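You operate a simulated robot arm through the tools that you are given. There is no shell and no other tool.

The job below is to be done with a simulated robot arm. You get a single attempt, and the scene is never put back.

JOB
Hang each coil on the hook that shows its length.

It is judged by the outcome, as a careful person would: the job done as asked, and still so three seconds after it is handed in. It fails if anything else is knocked over, pushed out of place, dropped, spilled or broken.

ROBOT AND FRAMES
A 7-joint arm with a two-finger parallel gripper, fixed in place. Base frame: the origin is on the floor under the middle of its stand, x ahead of it, y to its left, z up; the work surface is at about z = 500. Units: mm, rad, N and s.
With the tool pointing down near the work surface it reaches from about 100 to 460 mm from the base axis. Its first joint turns from -2.007 to 2.007 rad. Payload 3.91 kg.
The TCP is the grasp point between the finger pads, 30 mm short of the fingertips. In the tool frame z runs along the fingers and y along their closing line. Largest opening 110 mm; finger width 20, thickness 10; the body of the gripper, 48 by 112 mm, starts 55 mm behind the TCP.
Orientation is told as [roll, pitch, yaw] about the base's x, y, z axes, in that order, counted from this pose: with the fingers straight down and closing along the base's y, the tool's x points along the base's -x, its y along +y and its z along -z.

CONTROLS
- The arm moves only by the tool jog_arm. Its argument "increments" is text: rows parted by semicolons, each of 7 numbers parted by spaces: the shift along the tool's x, y, z in mm, then the turn, a rotation vector about the tool's x, y, z in rad, then the opening in per cent of the stroke, from 0 (shut) to 100 (fully open). In form: tx ty tz rx ry rz claw; .... A call has 1 to 20 rows; each row shifts and turns the commanded pose from where the row before left it, along the tool's axes as they then stand. A row lasts 0.2 s, in which the tool goes at most 50 mm and 0.15 rad; a call with a longer step from one row to the next is refused whole, and so is a gripper value outside its range. A pose out of reach is approached as far as the arm can. The call stops where the force on the tool passes 40 N (or 10 N more than at its start, if that is more) or the arm is blocked; 0.2 s more then pass. The fingers move at their own pace (about 108 mm/s each) and stop on an object; they squeeze with about 40 N. The grip force told is the motor's: it shows also when the fingers shut on nothing. Time passes only in rows, and 0.2 s behind the last, so rows that do not move let the fingers close. The reply holds the time, the measured pose of the TCP, the force on the tool along the base axes, the opening and the grip force, in the units named above and with some noise, with the torque about the TCP (base axes, N m) and any sound that the robot's microphone picked up.
- Cameras (640 x 400 px; columns grow to the right, rows downward): "scene" is fixed at [219, -499.5, 1849.4]; the picture's right is [0.89, -0.45, 0.00], its down [-0.31, -0.61, -0.73] and it looks along [0.33, 0.65, -0.69] (base axes); focal length 351 px, centre (320, 200). "wrist" rides on the gripper at [72, 17, -103] in the tool frame; the picture's right is [-0.23, 0.97, 0.00], its down [-0.76, -0.18, -0.62] and it looks along [-0.61, -0.14, 0.78] (tool axes); focal length 222 px, centre (320, 200). There is no depth. A picture from a camera that has moved, and an enlarged one, comes with that camera's place and axes in the base frame and with its lens.
- get_image(camera): a new picture of that camera. The clock stands still meanwhile.
- move_column(by): slides the trunk up (or, below 0, down) by that many mm; the arm rides with it, the base frame stays. It gives what a move gives, with no picture.
- inspect(camera, box): a new picture of the part [left, top, right, bottom] of that camera's present view, enlarged. The clock stands still meanwhile.
- sign_off(): hands the job in; it is judged then, once.

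Nothing tells you positions but the pictures and the camera data. Unless the task says otherwise, let go and move clear before handing in.

The tools are called as name(argument=value, ...) on one line, values as JSON. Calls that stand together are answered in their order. jog_arm: Moves the arm, as the interface text tells. Its arguments: {"type":"object","properties":{"increments":{"type":"string"}},"required":["increments"]} The other tools are called the same way: move_column (by) moves the trunk up or down; get_image (camera) takes a picture; inspect (camera, box) takes an enlarged picture of a part of a camera's view; sign_off () hands the job in.

At the start:

```text
time_s: 0.0
position: [485.5, 136.7, 1448.8]
tool_rot: [0.0, 0.001, 0.0]
wrist_force: [-0.2, -0.1, -0.1]
torque: [0.0, 0.02, -0.02]
finger_gap: 110.0
grasp_force: 0.1
trunk travel left (down, up): [-925.0, 65.0]
```

scene: 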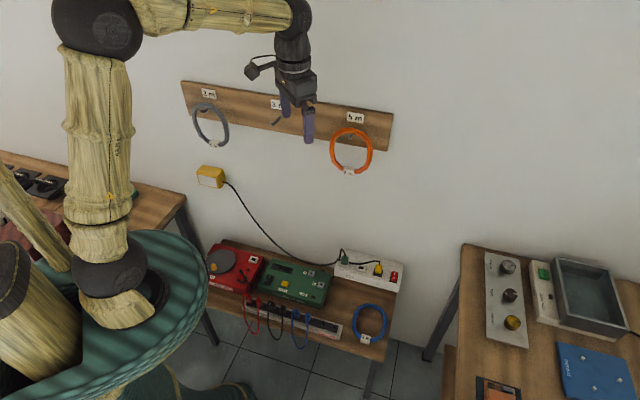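
wrist: 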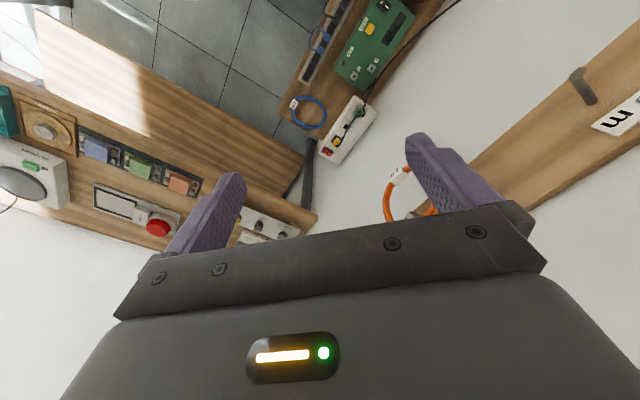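

I see a wall board with three hooks labelled with lengths, a gray coil on the left hook, an orange coil on the right hook, and a blue coil on the bench below. I'll enlarge the views to read the labels and coil tags.

inspect(camera="scene", box=[170, 70, 290, 160])

inspect(camera="scene", box=[290, 90, 410, 180])

inspect(camera="scene", box=[320, 280, 420, 360])

inspect(camera="scene", box=[180, 220, 440, 390])

get_image(camera="wrist")

```text
4.44 times, centred on (230, 115) of scene
camera zoom: at [219.0, -499.5, 1849.4], right [0.89, -0.45, 0.0], down [-0.31, -0.61, -0.73], along [0.33, 0.65, -0.69], focal length 1561 px, centre (720, 578)
```

zoom: 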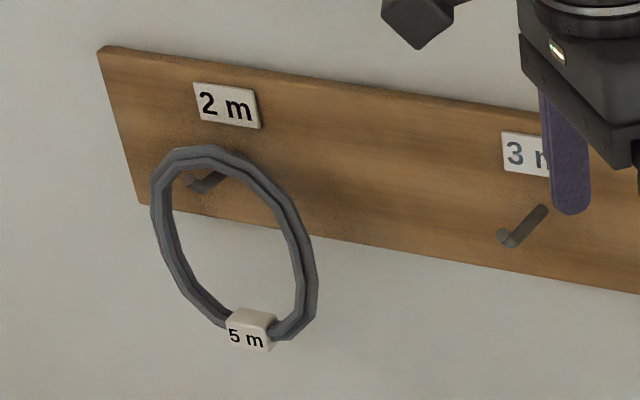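

```text
4.44 times, centred on (350, 135) of scene
camera zoom: at [219.0, -499.5, 1849.4], right [0.89, -0.45, 0.0], down [-0.31, -0.61, -0.73], along [0.33, 0.65, -0.69], focal length 1561 px, centre (187, 489)
```

zoom: 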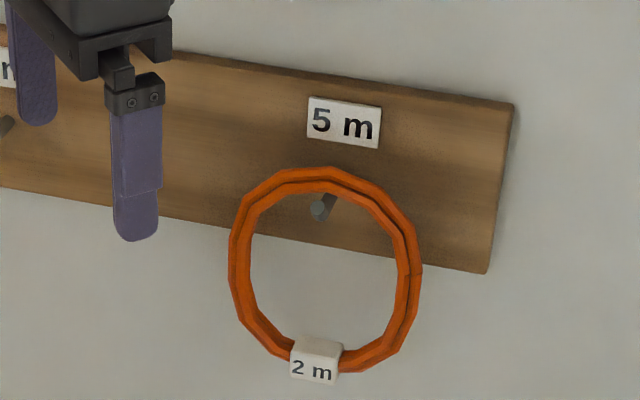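

```text
5.00 times, centred on (370, 320) of scene
camera zoom: at [219.0, -499.5, 1849.4], right [0.89, -0.45, 0.0], down [-0.31, -0.61, -0.73], along [0.33, 0.65, -0.69], focal length 1756 px, centre (70, -400)
```

zoom: 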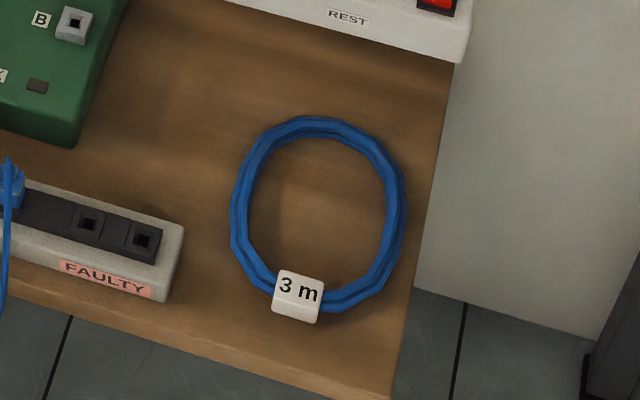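

```text
2.35 times, centred on (310, 305) of scene
camera zoom: at [219.0, -499.5, 1849.4], right [0.89, -0.45, 0.0], down [-0.31, -0.61, -0.73], along [0.33, 0.65, -0.69], focal length 826 px, centre (344, -47)
```

zoom: 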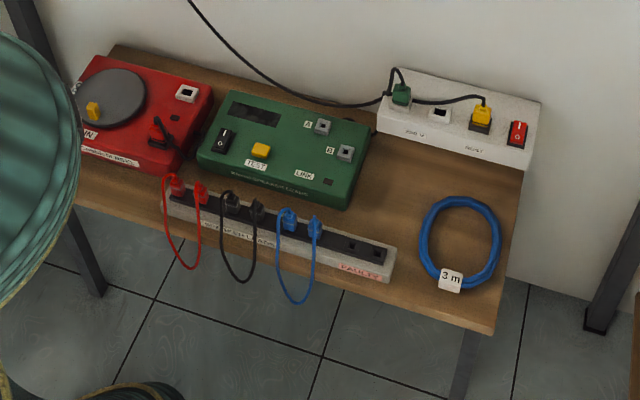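

```text
taken
camera wrist: at [415.0, 153.6, 1553.4], right [0.23, 0.97, 0.0], down [0.76, -0.18, 0.62], along [0.61, -0.14, -0.78], focal length 222 px, centre (320, 200)
```

wrist: 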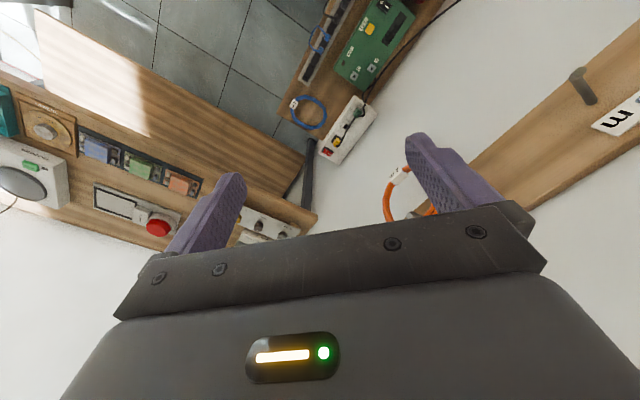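

The tags don't match the hooks: the gray coil (5 m) hangs on the 2 m hook and the orange coil (2 m) hangs on the 5 m hook. The blue coil (3 m) lies on the bench, and the 3 m hook is empty. The wall seems to run diagonally, with its normal roughly along (0.7, 0.7), so I'll turn the tool to face it and look more closely.

jog_arm(increments="0 0 0 0 0 -0.15 100; 0 0 0 0 0 -0.15 100; 0 0 0 0 0 -0.15 100; 0 0 0 0 0 -0.15 100; 0 0 0 0 0 -0.15 100; 0 0 0 0 -0.15 0 100; 0 0 0 0 -0.15 0 100; 0 0 0 0 -0.15 0 100; 0 0 0 0 -0.15 0 100")

get_image(camera="wrist")

get_image(camera="scene")

```text
time_s: 2.0
position: [485.5, 135.2, 1448.8]
tool_rot: [-0.001, -0.603, 0.751]
wrist_force: [-0.3, 0.4, 0.3]
torque: [-0.03, -0.01, -0.01]
finger_gap: 110.0
grasp_force: 0.0
trunk travel left (down, up): [-925.0, 65.0]
```

```text
taken
camera wrist: at [389.0, 67.9, 1494.3], right [-0.53, 0.84, 0.13], down [0.32, 0.06, 0.95], along [0.79, 0.54, -0.3], focal length 222 px, centre (320, 200)
```

wrist: 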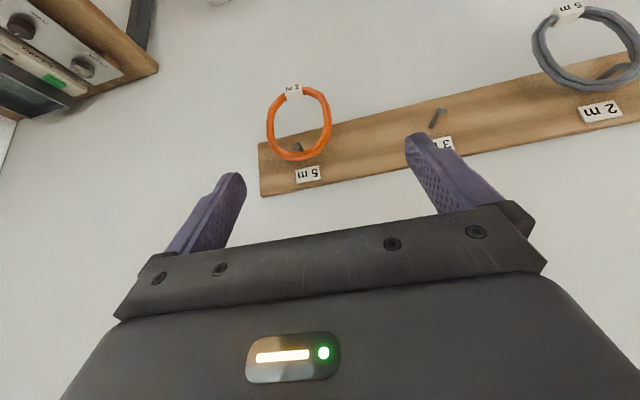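

```text
taken
```

scene: 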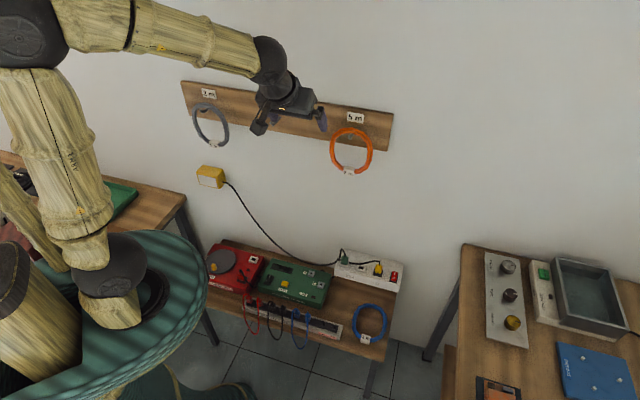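

The wrist camera now sees all three hooks, though upside down. I'll zoom in to measure the hook shapes and positions.

inspect(camera="wrist", box=[240, 70, 360, 200])

inspect(camera="wrist", box=[400, 70, 520, 170])

inspect(camera="wrist", box=[510, 0, 640, 140])

```text
3.08 times, centred on (300, 135) of wrist
camera zoom: at [389.0, 67.9, 1494.3], right [-0.53, 0.84, 0.13], down [0.32, 0.06, 0.95], along [0.79, 0.54, -0.3], focal length 684 px, centre (382, 400)
```

zoom: 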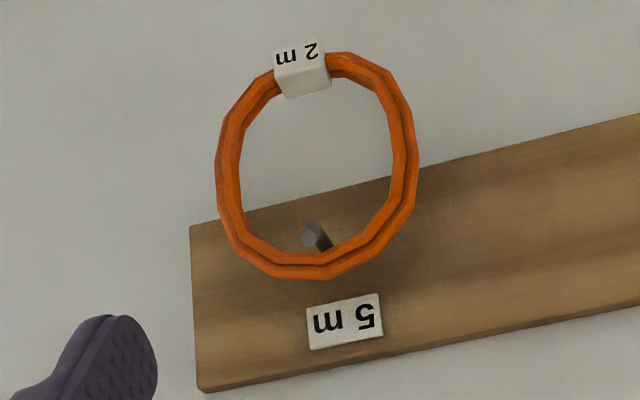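

```text
4.00 times, centred on (460, 120) of wrist
camera zoom: at [389.0, 67.9, 1494.3], right [-0.53, 0.84, 0.13], down [0.32, 0.06, 0.95], along [0.79, 0.54, -0.3], focal length 888 px, centre (-240, 520)
```

zoom: 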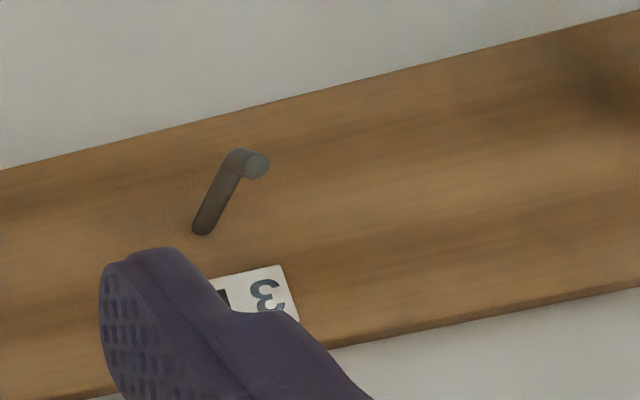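

```text
2.86 times, centred on (575, 70) of wrist
camera zoom: at [389.0, 67.9, 1494.3], right [-0.53, 0.84, 0.13], down [0.32, 0.06, 0.95], along [0.79, 0.54, -0.3], focal length 635 px, centre (-409, 571)
```

zoom: 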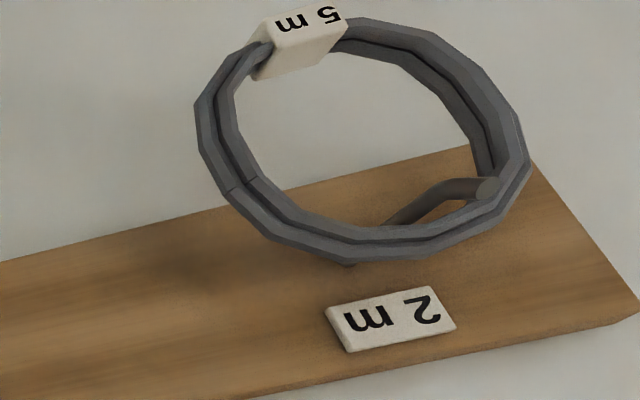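

The hooks are pegs with a short upturned tip. I'll bring the tool level, facing the wall, and then take pictures from different places to fix the positions.

jog_arm(increments="0 0 0 0 -0.15 0 100; 0 0 0 0 -0.15 0 100; 0 0 0 0 -0.15 0 100; 0 0 0 0 -0.15 0 100; 0 0 0 0 -0.15 0 100; 0 0 0 0 -0.15 0 100; 0 0 0 0 -0.067 0 100; 0 0 0 0 0 0 100")

get_image(camera="wrist")

get_image(camera="scene")

```text
time_s: 3.8
position: [485.9, 136.2, 1448.9]
tool_rot: [-0.047, -1.568, 0.795]
wrist_force: [0.5, -0.9, 0.6]
torque: [0.01, 0.05, 0.06]
finger_gap: 109.6
grasp_force: 0.1
trunk travel left (down, up): [-925.0, 65.0]
```

```text
taken
camera wrist: at [399.9, 78.5, 1378.2], right [-0.66, 0.71, 0.23], down [-0.33, -0.55, 0.76], along [0.67, 0.43, 0.6], focal length 222 px, centre (320, 200)
```

wrist: 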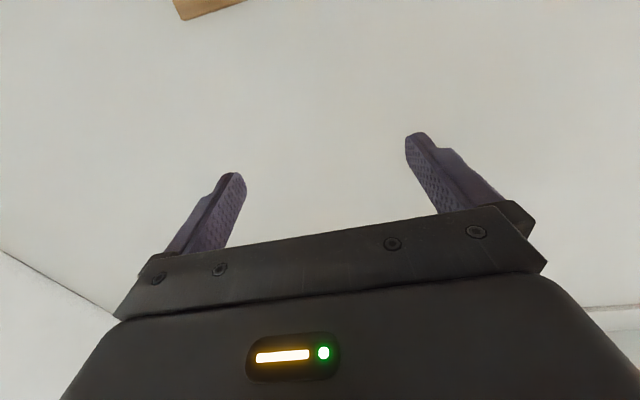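

```text
taken
```

scene: 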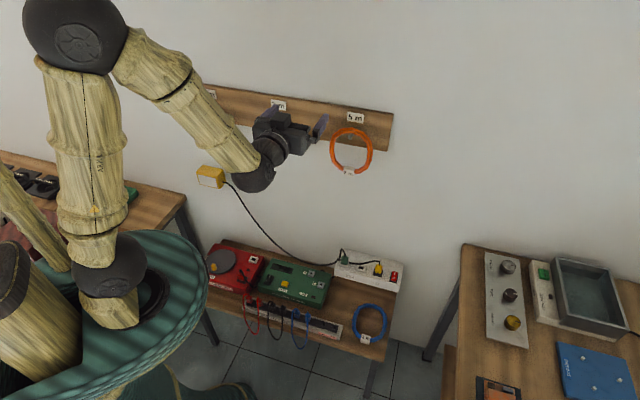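

With the camera below the gripper I mostly see bare wall. I'll roll the tool about its own axis to bring the camera above, checking that the joints allow it.

jog_arm(increments="0 0 0 0 0 0.15 100; 0 0 0 0 0 0.15 100; 0 0 0 0 0 0.15 100; 0 0 0 0 0 0.15 100; 0 0 0 0 0 0.15 100; 0 0 0 0 0 0.15 100; 0 0 0 0 0 0.15 100; 0 0 0 0 0 0.15 100; 0 0 0 0 0 0.15 100; 0 0 0 0 0 0.15 100; 0 0 0 0 0 0 100")

get_image(camera="wrist")

```text
time_s: 6.2
position: [485.9, 136.5, 1448.4]
tool_rot: [1.566, -0.07, -0.82]
wrist_force: [0.9, -0.1, 0.0]
torque: [-0.01, 0.0, -0.04]
finger_gap: 109.9
grasp_force: 0.0
trunk travel left (down, up): [-925.0, 65.0]
```

```text
taken
camera wrist: at [361.7, 119.8, 1462.4], right [0.11, -0.11, 0.99], down [0.07, -0.99, -0.12], along [0.99, 0.08, -0.1], focal length 222 px, centre (320, 200)
```

wrist: 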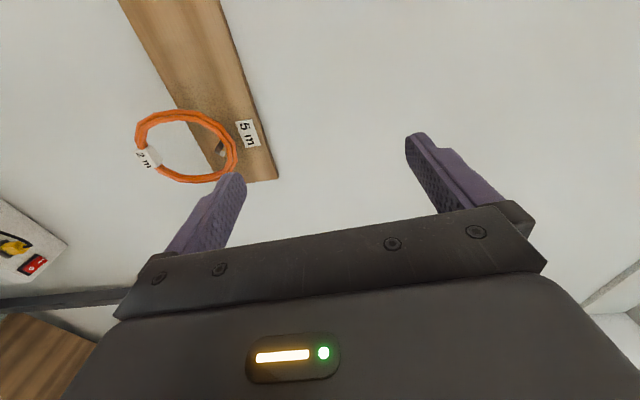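

The first 90° of roll worked. I'll continue until the camera is on top.

jog_arm(increments="0 0 0 0 0 0.15 100; 0 0 0 0 0 0.15 100; 0 0 0 0 0 0.15 100; 0 0 0 0 0 0.15 100; 0 0 0 0 0 0.15 100; 0 0 0 0 0 0.15 100; 0 0 0 0 0 0.15 100; 0 0 0 0 0 0.15 100; 0 0 0 0 0 0.15 100; 0 0 0 0 0 0.15 100; 0 0 0 0 0 0.15 100; 0 0 0 0 0 0 100")

get_image(camera="wrist")

get_image(camera="scene")

```text
time_s: 8.8
position: [486.1, 137.3, 1449.5]
tool_rot: [-1.085, 1.558, 2.805]
wrist_force: [0.5, -0.3, 0.5]
torque: [0.01, 0.04, 0.0]
finger_gap: 110.3
grasp_force: 0.1
trunk travel left (down, up): [-925.0, 65.0]
```

```text
taken
camera wrist: at [423.6, 53.7, 1523.0], right [0.66, -0.71, -0.24], down [-0.58, -0.29, -0.76], along [0.47, 0.64, -0.61], focal length 222 px, centre (320, 200)
```

wrist: 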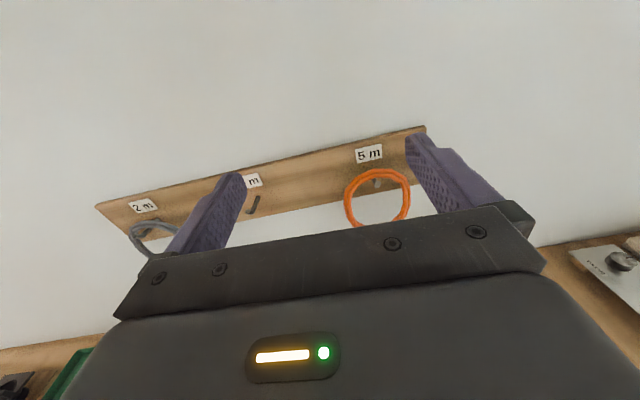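

```text
taken
```

scene: 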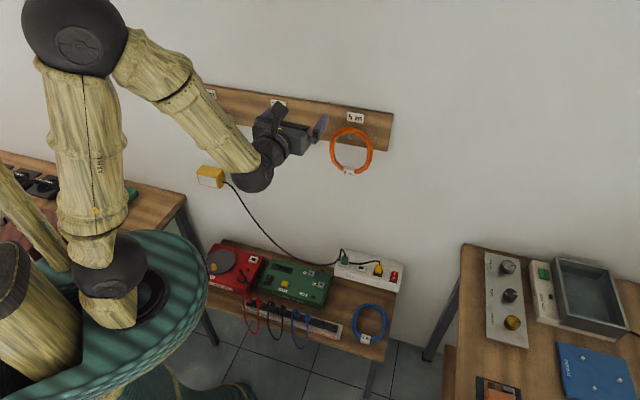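

The camera is on top and sees all three hooks. I'll zoom in here, then shift the arm and look again to triangulate.

inspect(camera="wrist", box=[330, 110, 450, 240])

inspect(camera="wrist", box=[220, 150, 320, 230])

inspect(camera="wrist", box=[80, 170, 200, 270])

```text
3.08 times, centred on (390, 175) of wrist
camera zoom: at [423.6, 53.7, 1523.0], right [0.66, -0.71, -0.24], down [-0.58, -0.29, -0.76], along [0.47, 0.64, -0.61], focal length 684 px, centre (105, 277)
```

zoom: 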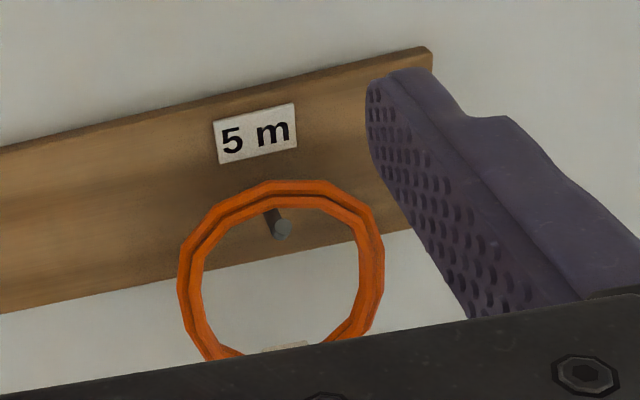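

```text
5.00 times, centred on (270, 190) of wrist
camera zoom: at [423.6, 53.7, 1523.0], right [0.66, -0.71, -0.24], down [-0.58, -0.29, -0.76], along [0.47, 0.64, -0.61], focal length 1111 px, centre (570, 250)
```

zoom: 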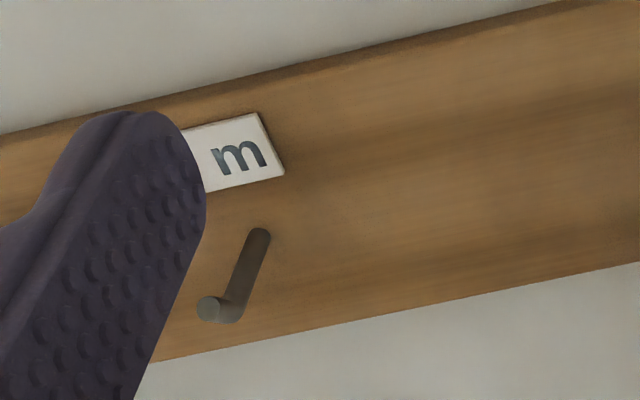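

```text
4.00 times, centred on (140, 220) of wrist
camera zoom: at [423.6, 53.7, 1523.0], right [0.66, -0.71, -0.24], down [-0.58, -0.29, -0.76], along [0.47, 0.64, -0.61], focal length 888 px, centre (1040, 120)
```

zoom: 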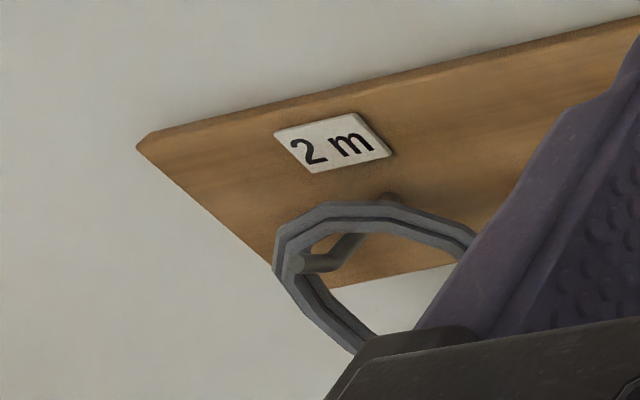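

I'll shift left and down along the wall for parallax.

jog_arm(increments="-20 -40 0 0 0 0 100; -20 -40 0 0 0 0 100; -20 -40 0 0 0 0 100; -20 -20 0 0 0 0 100; 0 0 0 0 0 0 100")

get_image(camera="wrist")

```text
time_s: 10.0
position: [459.4, 260.6, 1392.1]
tool_rot: [-0.996, 1.564, 2.899]
wrist_force: [0.4, -0.7, 0.5]
torque: [0.02, 0.01, 0.01]
finger_gap: 109.9
grasp_force: 0.1
out of reach, approached as far as the arm can: row 1, 2, 3, 4
trunk travel left (down, up): [-925.0, 65.0]
```

```text
taken
camera wrist: at [397.3, 176.1, 1466.2], right [0.66, -0.71, -0.23], down [-0.58, -0.29, -0.76], along [0.47, 0.64, -0.61], focal length 222 px, centre (320, 200)
```

wrist: 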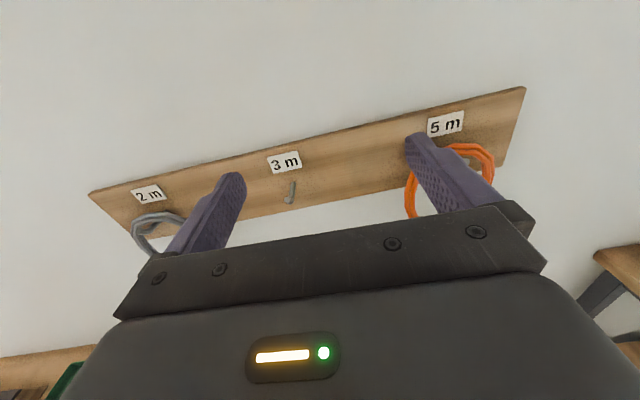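

The arm couldn't get that close to its own body, so it stopped at about (459, 261, 1392). The view from here is still useful, so I'll zoom in to measure.

inspect(camera="wrist", box=[240, 130, 340, 230])

inspect(camera="wrist", box=[80, 170, 200, 270])

inspect(camera="wrist", box=[400, 80, 540, 220])

```text
4.00 times, centred on (290, 180) of wrist
camera zoom: at [397.3, 176.1, 1466.2], right [0.66, -0.71, -0.23], down [-0.58, -0.29, -0.76], along [0.47, 0.64, -0.61], focal length 888 px, centre (440, 280)
```

zoom: 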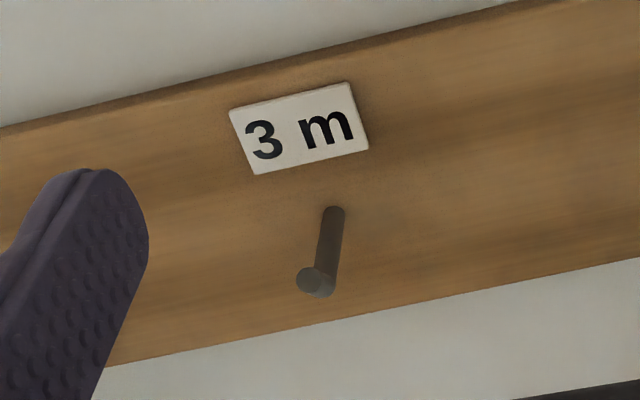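

```text
4.00 times, centred on (140, 220) of wrist
camera zoom: at [397.3, 176.1, 1466.2], right [0.66, -0.71, -0.23], down [-0.58, -0.29, -0.76], along [0.47, 0.64, -0.61], focal length 888 px, centre (1040, 120)
```

zoom: 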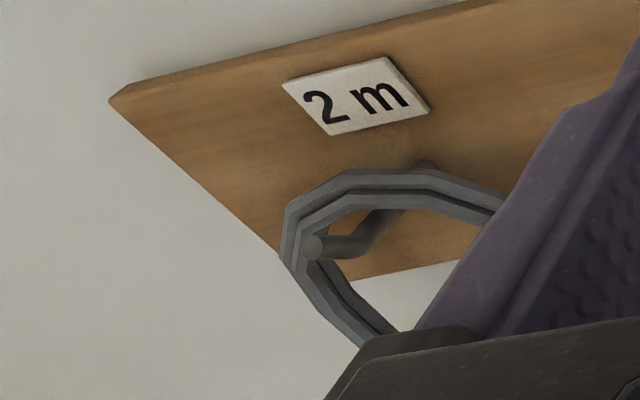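

```text
2.86 times, centred on (470, 150) of wrist
camera zoom: at [397.3, 176.1, 1466.2], right [0.66, -0.71, -0.23], down [-0.58, -0.29, -0.76], along [0.47, 0.64, -0.61], focal length 635 px, centre (-109, 343)
```

zoom: 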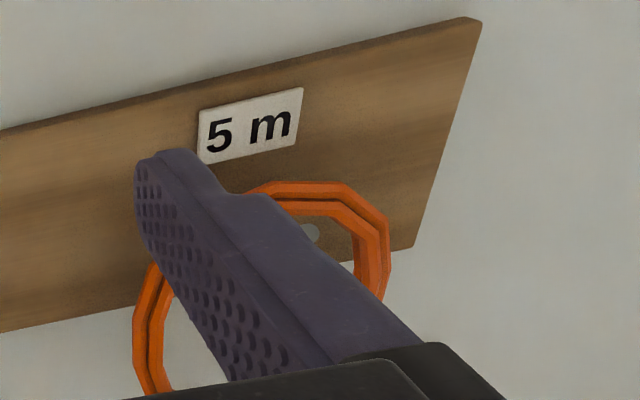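

From triangulation, the wall faces at 45° and the hook tips sit about 248 mm apart. They are at roughly (690, 240), (515, 416) and (340, 592), with z ≈ 1279. I'll straighten the tool heading to 45° and check how the commanded pose behaves.

jog_arm(increments="0 0 0 0.035 0 0 100; 0 30 30 0 0 0 100; 0 0 0 0 0 0 100")

```text
time_s: 10.8
position: [501.9, 257.8, 1392.1]
tool_rot: [-1.045, 1.563, 2.88]
wrist_force: [-0.6, -0.4, 0.1]
torque: [-0.01, -0.03, -0.05]
finger_gap: 109.9
grasp_force: 0.0
trunk travel left (down, up): [-925.0, 65.0]
```

Moves are taken from where the arm actually is, which is good. Next I'll go to a standoff in front of the left side of the orange coil.

jog_arm(increments="-32 15.5 12 0 0 0 100; -32 15.5 12 0 0 0 100; -32 15.5 12 0 0 0 100; -32 15.5 12 0 0 0 100; -32 15.5 12 0 0 0 100; 0 0 0 0 0 0 100")

get_image(camera="wrist")

get_image(camera="scene")

```text
time_s: 12.2
position: [598.1, 246.5, 1231.2]
tool_rot: [-1.049, 1.564, 2.877]
wrist_force: [0.1, -0.6, 0.2]
torque: [0.0, -0.02, 0.01]
finger_gap: 109.9
grasp_force: 0.0
trunk travel left (down, up): [-925.0, 65.0]
```

```text
taken
camera wrist: at [539.2, 160.9, 1304.4], right [0.69, -0.69, -0.23], down [-0.57, -0.31, -0.76], along [0.45, 0.65, -0.61], focal length 222 px, centre (320, 200)
```

wrist: 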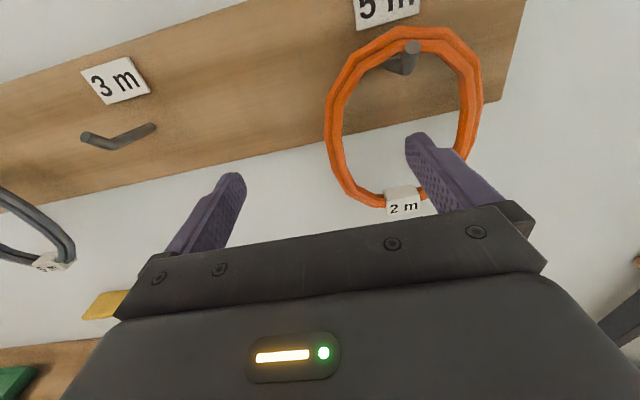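

```text
taken
```

scene: 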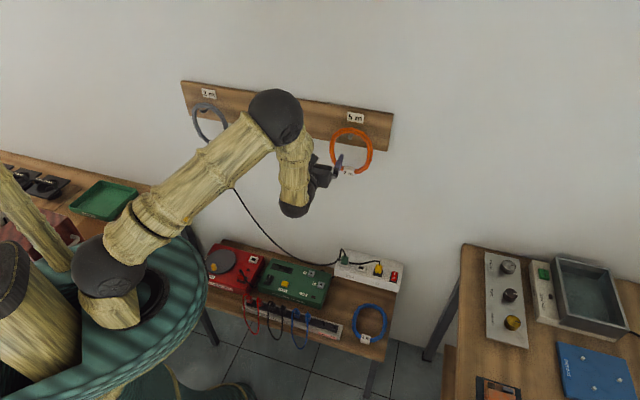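

I can see the orange coil and its hook well from here. I'll zoom in for accurate geometry.

inspect(camera="wrist", box=[310, 0, 500, 220])

inspect(camera="wrist", box=[60, 40, 180, 170])

inspect(camera="scene", box=[240, 80, 400, 230])

```text
1.82 times, centred on (405, 110) of wrist
camera zoom: at [539.2, 160.9, 1304.4], right [0.69, -0.69, -0.23], down [-0.57, -0.31, -0.76], along [0.45, 0.65, -0.61], focal length 404 px, centre (166, 364)
```

zoom: 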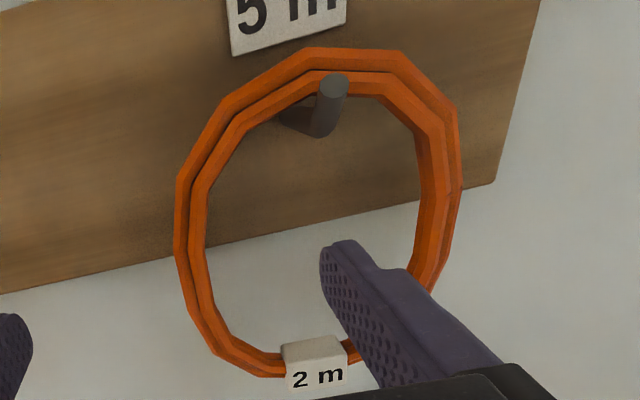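

```text
3.08 times, centred on (120, 105) of wrist
camera zoom: at [539.2, 160.9, 1304.4], right [0.69, -0.69, -0.23], down [-0.57, -0.31, -0.76], along [0.45, 0.65, -0.61], focal length 684 px, centre (935, 492)
```

zoom: 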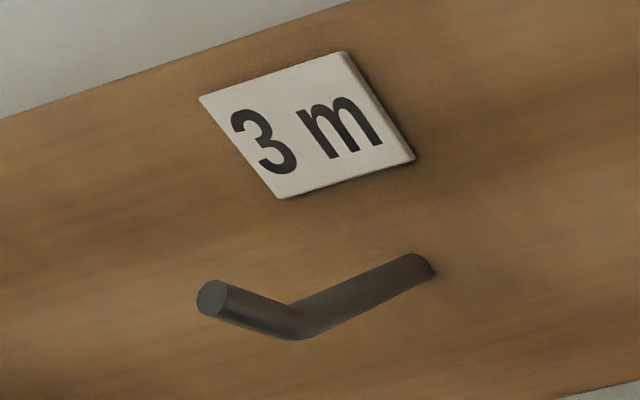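

```text
2.67 times, centred on (320, 155) of scene
camera zoom: at [219.0, -499.5, 1849.4], right [0.89, -0.45, 0.0], down [-0.31, -0.61, -0.73], along [0.33, 0.65, -0.69], focal length 936 px, centre (320, 320)
```

zoom: 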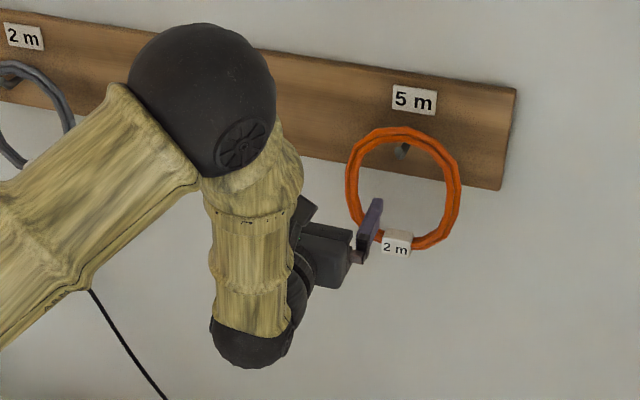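

The orange coil's left side is near E≈260 mm along the wall, at about z 1205 and roughly 35 mm out from the board. I'll move closer with a narrower opening and look again.

jog_arm(increments="-13 4.5 20 0 0 0 60; -13 4.5 20 0 0 0 60; 0 0 0 0 0 0 60")

get_image(camera="wrist")

inspect(camera="wrist", box=[240, 20, 480, 200])

inspect(camera="scene", box=[290, 100, 410, 200])

```text
time_s: 13.0
position: [635.6, 268.9, 1204.3]
tool_rot: [-1.0, 1.564, 2.927]
wrist_force: [-0.1, -0.2, 0.5]
torque: [-0.01, -0.02, 0.01]
finger_gap: 66.0
grasp_force: 0.0
trunk travel left (down, up): [-925.0, 65.0]
```

```text
taken
camera wrist: at [576.1, 183.0, 1278.0], right [0.69, -0.69, -0.23], down [-0.57, -0.31, -0.76], along [0.45, 0.65, -0.61], focal length 222 px, centre (320, 200)
```

wrist: 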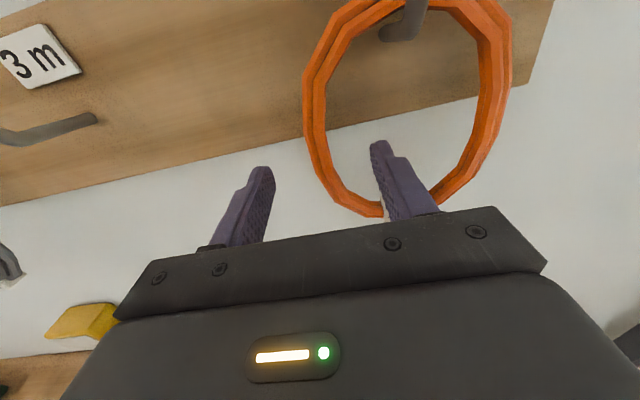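

```text
2.22 times, centred on (360, 110) of wrist
camera zoom: at [576.1, 183.0, 1278.0], right [0.69, -0.69, -0.23], down [-0.57, -0.31, -0.76], along [0.45, 0.65, -0.61], focal length 494 px, centre (231, 400)
```

zoom: 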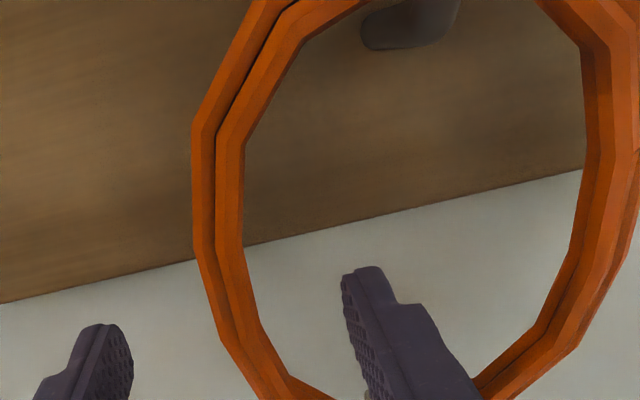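

```text
4.00 times, centred on (350, 150) of scene
camera zoom: at [219.0, -499.5, 1849.4], right [0.89, -0.45, 0.0], down [-0.31, -0.61, -0.73], along [0.33, 0.65, -0.69], focal length 1405 px, centre (200, 400)
```

zoom: 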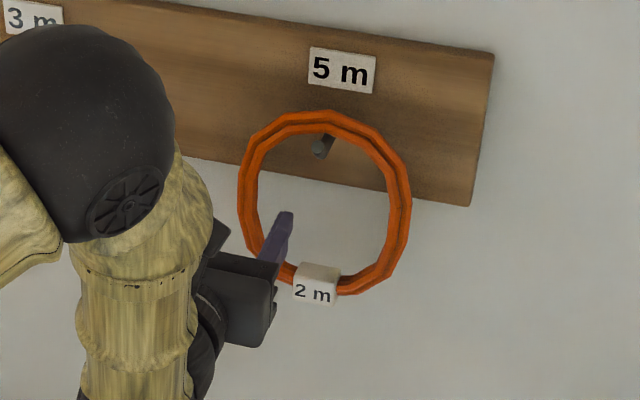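

The coil is a slightly tall oval whose left strand runs vertically near E≈258 mm, z≈1177–1217, N≈700. I'll slide forward so the strand sits between the fingers and check before closing.

jog_arm(increments="-3 -1 16 0 0 0 60; -3 -1 16 0 0 0 60; 0 0 15 0 0 0 60; 0 0 0 0 0 0 60")

get_image(camera="wrist")

inspect(camera="wrist", box=[230, 100, 430, 225])

inspect(camera="scene", box=[290, 100, 410, 200])

```text
time_s: 14.0
position: [666.7, 302.7, 1197.9]
tool_rot: [-1.067, 1.562, 2.862]
wrist_force: [-0.2, -0.2, -1.1]
torque: [-0.01, -0.01, -0.02]
finger_gap: 65.7
grasp_force: 0.1
trunk travel left (down, up): [-925.0, 65.0]
```

```text
taken
camera wrist: at [607.1, 217.0, 1271.5], right [0.69, -0.69, -0.23], down [-0.57, -0.31, -0.76], along [0.45, 0.65, -0.61], focal length 222 px, centre (320, 200)
```

wrist: 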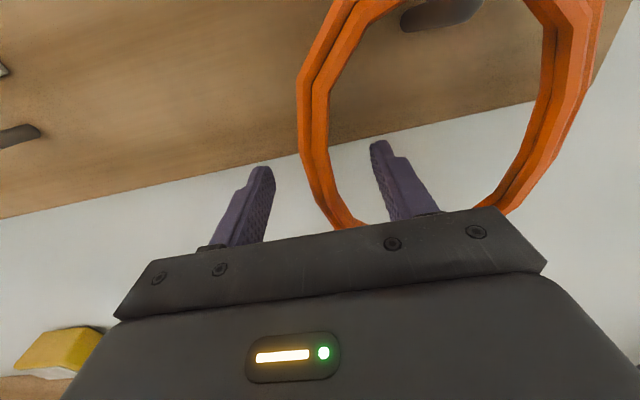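

```text
3.20 times, centred on (330, 162) of wrist
camera zoom: at [607.1, 217.0, 1271.5], right [0.69, -0.69, -0.23], down [-0.57, -0.31, -0.76], along [0.45, 0.65, -0.61], focal length 711 px, centre (288, 320)
```

zoom: 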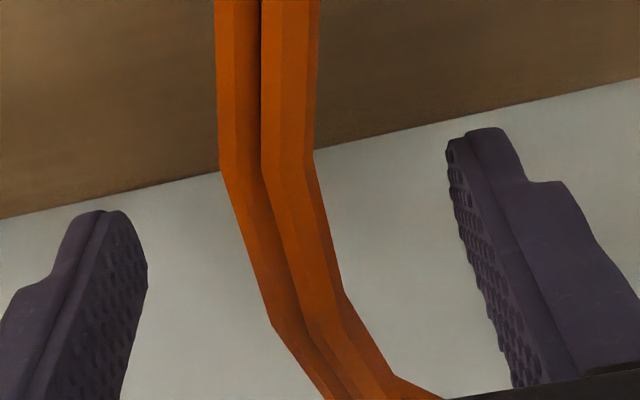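

```text
4.00 times, centred on (350, 150) of scene
camera zoom: at [219.0, -499.5, 1849.4], right [0.89, -0.45, 0.0], down [-0.31, -0.61, -0.73], along [0.33, 0.65, -0.69], focal length 1405 px, centre (200, 400)
```

zoom: 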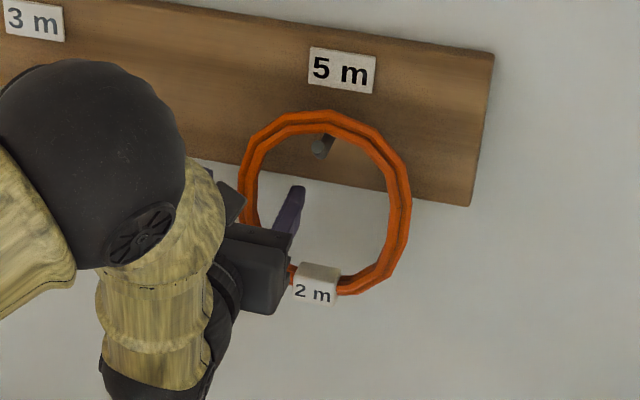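

The strand is centred between the pads, so I'll close the gripper now.

jog_arm(increments="0 0 0 0 0 0 0; 0 0 0 0 0 0 0; 0 0 0 0 0 0 0; 0 0 0 0 0 0 0")

get_image(camera="wrist")

inspect(camera="scene", box=[290, 100, 410, 200])

```text
time_s: 15.0
position: [666.9, 302.0, 1197.2]
tool_rot: [-1.008, 1.563, 2.92]
wrist_force: [0.9, -0.6, 0.0]
torque: [0.05, 0.06, -0.01]
finger_gap: 17.0
grasp_force: 40.4
trunk travel left (down, up): [-925.0, 65.0]
```

```text
taken
camera wrist: at [607.4, 216.7, 1271.2], right [0.69, -0.69, -0.23], down [-0.57, -0.31, -0.76], along [0.45, 0.65, -0.61], focal length 222 px, centre (320, 200)
```

wrist: 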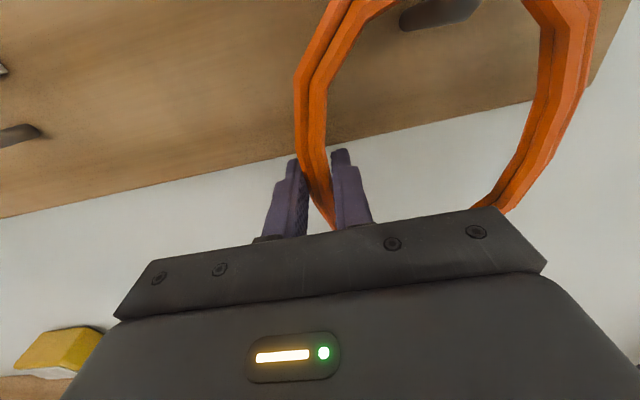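

```text
4.00 times, centred on (350, 150) of scene
camera zoom: at [219.0, -499.5, 1849.4], right [0.89, -0.45, 0.0], down [-0.31, -0.61, -0.73], along [0.33, 0.65, -0.69], focal length 1405 px, centre (200, 400)
```

zoom: 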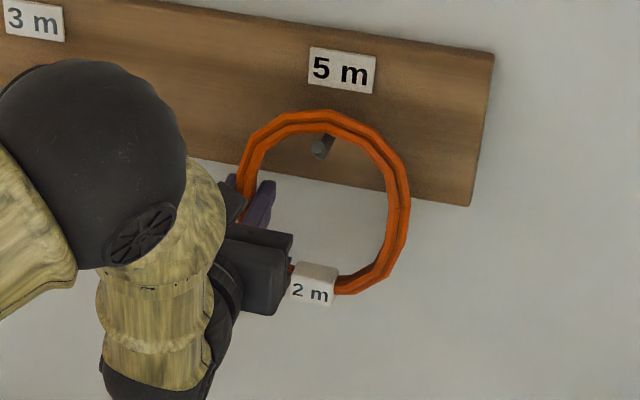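

The coil is gripped with a 17 mm gap. I'll lift it in small steps to clear the upturned tip.

jog_arm(increments="10 0 0 0 0 0 0; 10 0 0 0 0 0 0; 10 0 0 0 0 0 0; 10 0 0 0 0 0 0; 5 0 0 0 0 0 0; 0 0 0 0 0 0 0")

get_image(camera="wrist")

inspect(camera="scene", box=[290, 80, 410, 180])

```text
time_s: 16.4
position: [667.0, 303.0, 1243.1]
tool_rot: [-0.996, 1.563, 2.933]
wrist_force: [-0.6, 0.3, -0.5]
torque: [0.03, 0.07, 0.03]
finger_gap: 16.7
grasp_force: 40.0
trunk travel left (down, up): [-925.0, 65.0]
```

```text
taken
camera wrist: at [606.5, 218.0, 1316.9], right [0.69, -0.69, -0.23], down [-0.57, -0.31, -0.76], along [0.45, 0.65, -0.61], focal length 222 px, centre (320, 200)
```

wrist: 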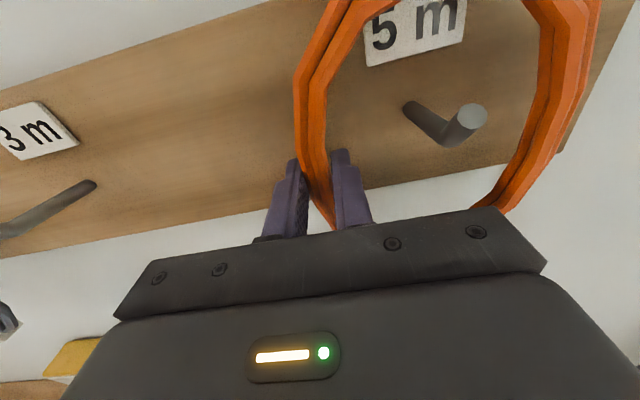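

```text
4.00 times, centred on (350, 130) of scene
camera zoom: at [219.0, -499.5, 1849.4], right [0.89, -0.45, 0.0], down [-0.31, -0.61, -0.73], along [0.33, 0.65, -0.69], focal length 1405 px, centre (200, 480)
```

zoom: 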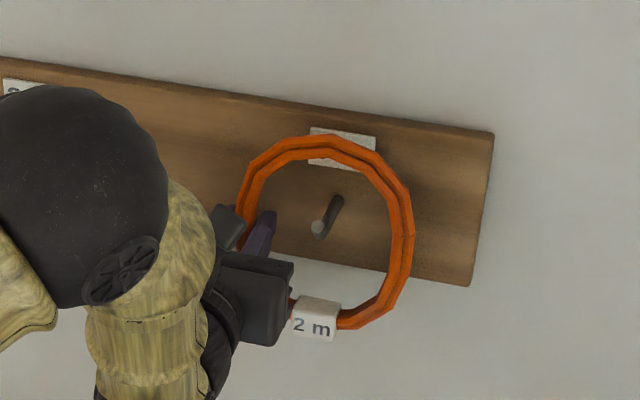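

The coil is clear of the hook and held firmly. I'll pull straight back from the wall, then slide left to the empty 3 m hook and park it there for now.

jog_arm(increments="0 0 -28 0 0 0 0; 0 0 -28 0 0 0 0; 0 0 -29 0 0 0 0; 0 0 0 0 0 0 0")

get_image(camera="wrist")

get_image(camera="scene")

```text
time_s: 17.4
position: [604.7, 245.4, 1241.4]
tool_rot: [-0.894, 1.562, 3.034]
wrist_force: [-0.6, 0.6, -2.2]
torque: [0.06, 0.07, -0.02]
finger_gap: 16.7
grasp_force: 40.0
trunk travel left (down, up): [-925.0, 65.0]
```

```text
taken
camera wrist: at [545.7, 159.9, 1316.1], right [0.69, -0.69, -0.23], down [-0.57, -0.31, -0.76], along [0.45, 0.65, -0.61], focal length 222 px, centre (320, 200)
```

wrist: 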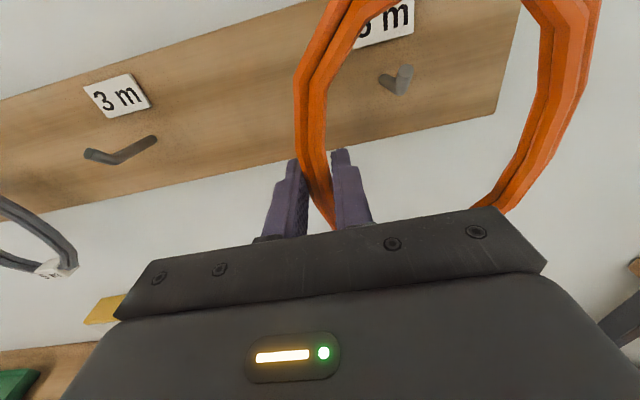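

```text
taken
```

scene: 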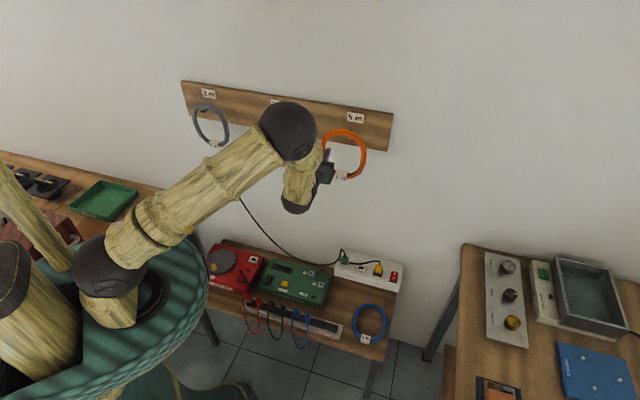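

Clear of the hook. Next I'll slide left to a position in front of the 3 m hook.

jog_arm(increments="0 -35 0 0 0 0 0; 0 -35 0 0 0 0 0; 0 -35 0 0 0 0 0; 0 -35 0 0 0 0 0; 0 -35 0 0 0 0 0; 0 -35 0 0 0 0 0; 0 -35 0 0 0 0 0; 0 0 0 0 0 0 0")

get_image(camera="wrist")

get_image(camera="scene")

```text
time_s: 19.2
position: [480.4, 367.8, 1245.5]
tool_rot: [-1.055, 1.563, 2.869]
wrist_force: [-0.9, 0.0, -1.1]
torque: [0.03, 0.04, -0.03]
finger_gap: 16.9
grasp_force: 39.6
out of reach, approached as far as the arm can: row 6, 7
trunk travel left (down, up): [-925.0, 65.0]
```

```text
taken
camera wrist: at [420.8, 282.8, 1319.5], right [0.69, -0.69, -0.23], down [-0.57, -0.31, -0.76], along [0.45, 0.65, -0.61], focal length 222 px, centre (320, 200)
```

wrist: 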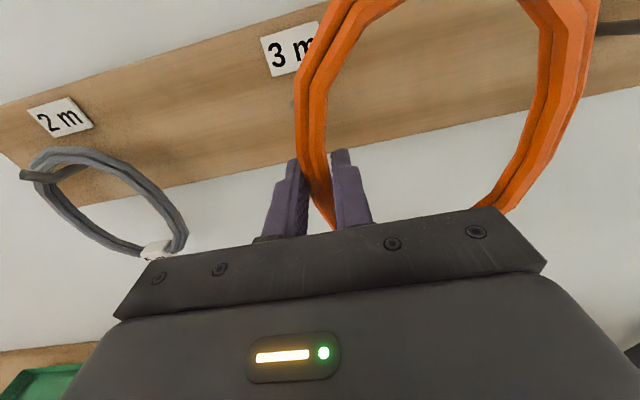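

```text
taken
```

scene: 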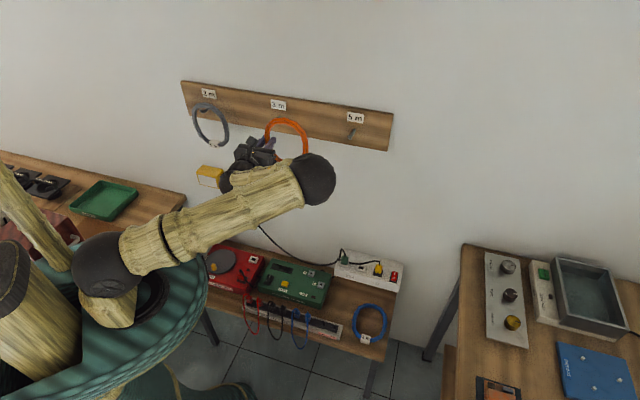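

The 3 m hook is just ahead, but the arm is too folded at this distance. I'll move a little closer to the wall, keeping the coil in front of the hook tips, and continue left.

jog_arm(increments="0 0 25 0 0 0 0; 0 -25 0 0 0 0 0; 0 -25 0 0 0 0 0; 0 -25 0 0 0 0 0; 0 0 0 0 0 0 0")

get_image(camera="wrist")

inspect(camera="scene", box=[180, 70, 340, 210])

```text
time_s: 20.4
position: [486.8, 371.9, 1245.6]
tool_rot: [-1.264, 1.562, 2.661]
wrist_force: [-0.5, 0.5, -1.2]
torque: [0.05, 0.08, 0.0]
finger_gap: 17.2
grasp_force: 39.5
out of reach, approached as far as the arm can: row 1, 2, 3, 4
trunk travel left (down, up): [-925.0, 65.0]
```

```text
taken
camera wrist: at [427.5, 286.9, 1319.2], right [0.69, -0.69, -0.23], down [-0.57, -0.31, -0.76], along [0.45, 0.66, -0.61], focal length 222 px, centre (320, 200)
```

wrist: 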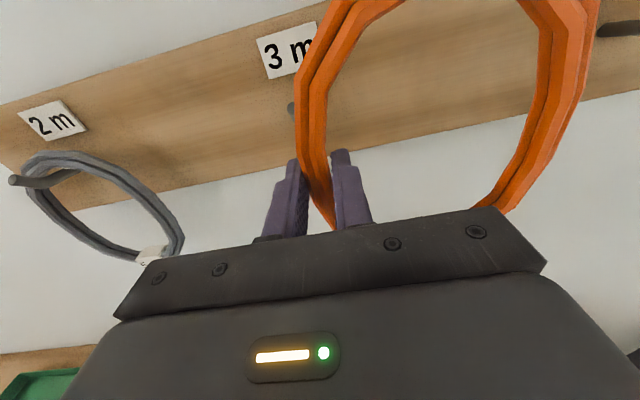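

```text
2.86 times, centred on (260, 140) of scene
camera zoom: at [219.0, -499.5, 1849.4], right [0.89, -0.45, 0.0], down [-0.31, -0.61, -0.73], along [0.33, 0.65, -0.69], focal length 1003 px, centre (491, 371)
```

zoom: 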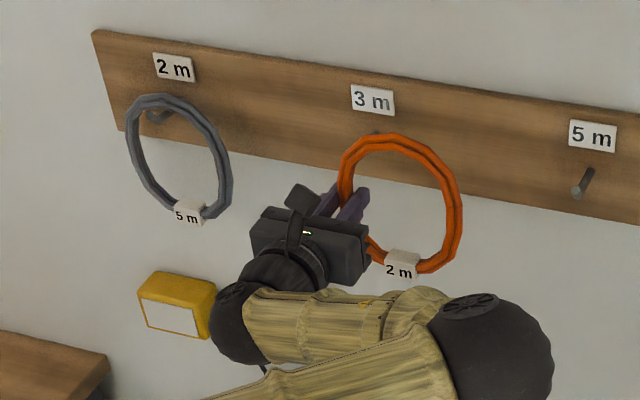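

The arm is at an elbow limit here because the shoulder is at about hand height. Lowering the trunk while raising the hand by the same amount should open the elbow, so I'll first lower the trunk 150 mm with the coil out in free space.

move_column(by=-150)

```text
time_s: 22.1
position: [486.4, 373.1, 1096.5]
tool_rot: [-1.291, 1.563, 2.635]
wrist_force: [-0.1, -0.3, -0.8]
torque: [0.02, 0.05, 0.01]
finger_gap: 16.8
grasp_force: 40.0
trunk travel left (down, up): [-775.0, 215.0]
```

jog_arm(increments="30 0 0 0 0 0 0; 30 0 0 0 0 0 0; 30 0 0 0 0 0 0; 30 0 0 0 0 0 0; 30 0 0 0 0 0 0; 0 0 0 0 0 0 0")

get_image(camera="scene")

```text
time_s: 23.6
position: [487.0, 372.6, 1096.5]
tool_rot: [-1.273, 1.566, 2.655]
wrist_force: [-1.1, 0.2, -0.8]
torque: [0.01, 0.08, 0.03]
finger_gap: 16.9
grasp_force: 40.6
out of reach, approached as far as the arm can: row 1, 2, 3, 4, 5
trunk travel left (down, up): [-775.0, 215.0]
```

```text
taken
```

scene: 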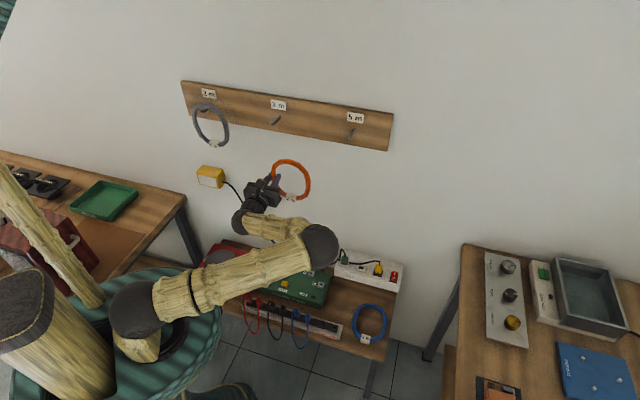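

The hand didn't move at all, so some joint is against its limit, probably the wrist roll. I'll test small rolls each way to find out which.

jog_arm(increments="0 0 0 0 0 -0.1 0; 0 0 0 0 0 0 0")

jog_arm(increments="20 0 0 0 0 0 0; 0 0 0 0 0 0 0")

```text
time_s: 24.1
position: [485.5, 374.4, 1095.6]
tool_rot: [1.552, 1.476, -0.8]
wrist_force: [-0.5, -0.6, -0.9]
torque: [0.04, 0.04, 0.02]
finger_gap: 17.1
grasp_force: 40.1
trunk travel left (down, up): [-775.0, 215.0]
```

```text
time_s: 24.8
position: [486.6, 373.1, 1095.7]
tool_rot: [1.554, 1.48, -0.803]
wrist_force: [-0.2, -0.7, -1.9]
torque: [0.07, 0.06, 0.03]
finger_gap: 16.7
grasp_force: 40.0
out of reach, approached as far as the arm can: row 1
trunk travel left (down, up): [-775.0, 215.0]
```

Roll isn't the limiting joint. I'll undo it and test which directions still move.

jog_arm(increments="0 0 0 0 0 0.1 0; 0 0 0 0 0 0 0")

jog_arm(increments="0 0 20 0 0 0 0; 0 0 0 0 0 0 0")

jog_arm(increments="0 25 0 0 0 0 0; 0 0 0 0 0 0 0")

jog_arm(increments="0 0 20 0 0 0 0; 0 0 0 0 0 0 0")

jog_arm(increments="20 0 0 0 0 0 0; 0 0 0 0 0 0 0")

```text
time_s: 25.4
position: [487.1, 372.6, 1096.1]
tool_rot: [-1.339, 1.563, 2.589]
wrist_force: [0.0, -0.5, -1.5]
torque: [0.01, 0.07, -0.01]
finger_gap: 17.0
grasp_force: 40.2
trunk travel left (down, up): [-775.0, 215.0]
```

```text
time_s: 25.9
position: [485.4, 373.9, 1096.4]
tool_rot: [-1.312, 1.563, 2.617]
wrist_force: [0.2, 0.6, -1.3]
torque: [0.08, 0.07, -0.01]
finger_gap: 17.0
grasp_force: 39.9
out of reach, approached as far as the arm can: row 1
trunk travel left (down, up): [-775.0, 215.0]
```

```text
time_s: 26.6
position: [503.7, 355.3, 1094.4]
tool_rot: [-1.279, 1.566, 2.65]
wrist_force: [0.1, 0.2, -1.1]
torque: [0.0, 0.06, -0.02]
finger_gap: 16.9
grasp_force: 39.9
trunk travel left (down, up): [-775.0, 215.0]
```

```text
time_s: 27.1
position: [517.2, 369.4, 1094.2]
tool_rot: [-1.24, 1.563, 2.686]
wrist_force: [-0.5, -0.1, -1.1]
torque: [0.05, 0.06, 0.02]
finger_gap: 17.0
grasp_force: 39.9
trunk travel left (down, up): [-775.0, 215.0]
```

```text
time_s: 27.8
position: [517.2, 370.7, 1105.2]
tool_rot: [-1.291, 1.563, 2.637]
wrist_force: [-0.6, -0.2, -1.7]
torque: [-0.04, 0.07, 0.02]
finger_gap: 17.0
grasp_force: 40.3
out of reach, approached as far as the arm can: row 1
trunk travel left (down, up): [-775.0, 215.0]
```

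Right and forward still work, but up and left are blocked in this elbow-right posture. I'll go back out to the right, where there's room, and raise the hand there so the elbow can rearrange.

jog_arm(increments="0 40 0 0 0 0 0; 0 40 0 0 0 0 0; 0 40 0 0 0 0 0; 0 40 0 0 0 0 0; 0 0 0 0 0 0 0; 30 0 0 0 0 0 0; 30 0 0 0 0 0 0; 30 0 0 0 0 0 0; 0 0 0 0 0 0 0")

get_image(camera="scene")

```text
time_s: 29.8
position: [633.6, 257.1, 1191.2]
tool_rot: [-1.222, 1.562, 2.708]
wrist_force: [0.0, 0.0, -0.5]
torque: [0.06, 0.07, 0.0]
finger_gap: 16.8
grasp_force: 40.5
trunk travel left (down, up): [-775.0, 215.0]
```

```text
taken
```

scene: 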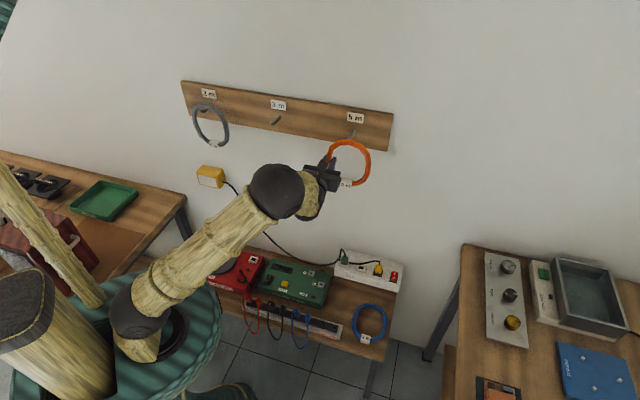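

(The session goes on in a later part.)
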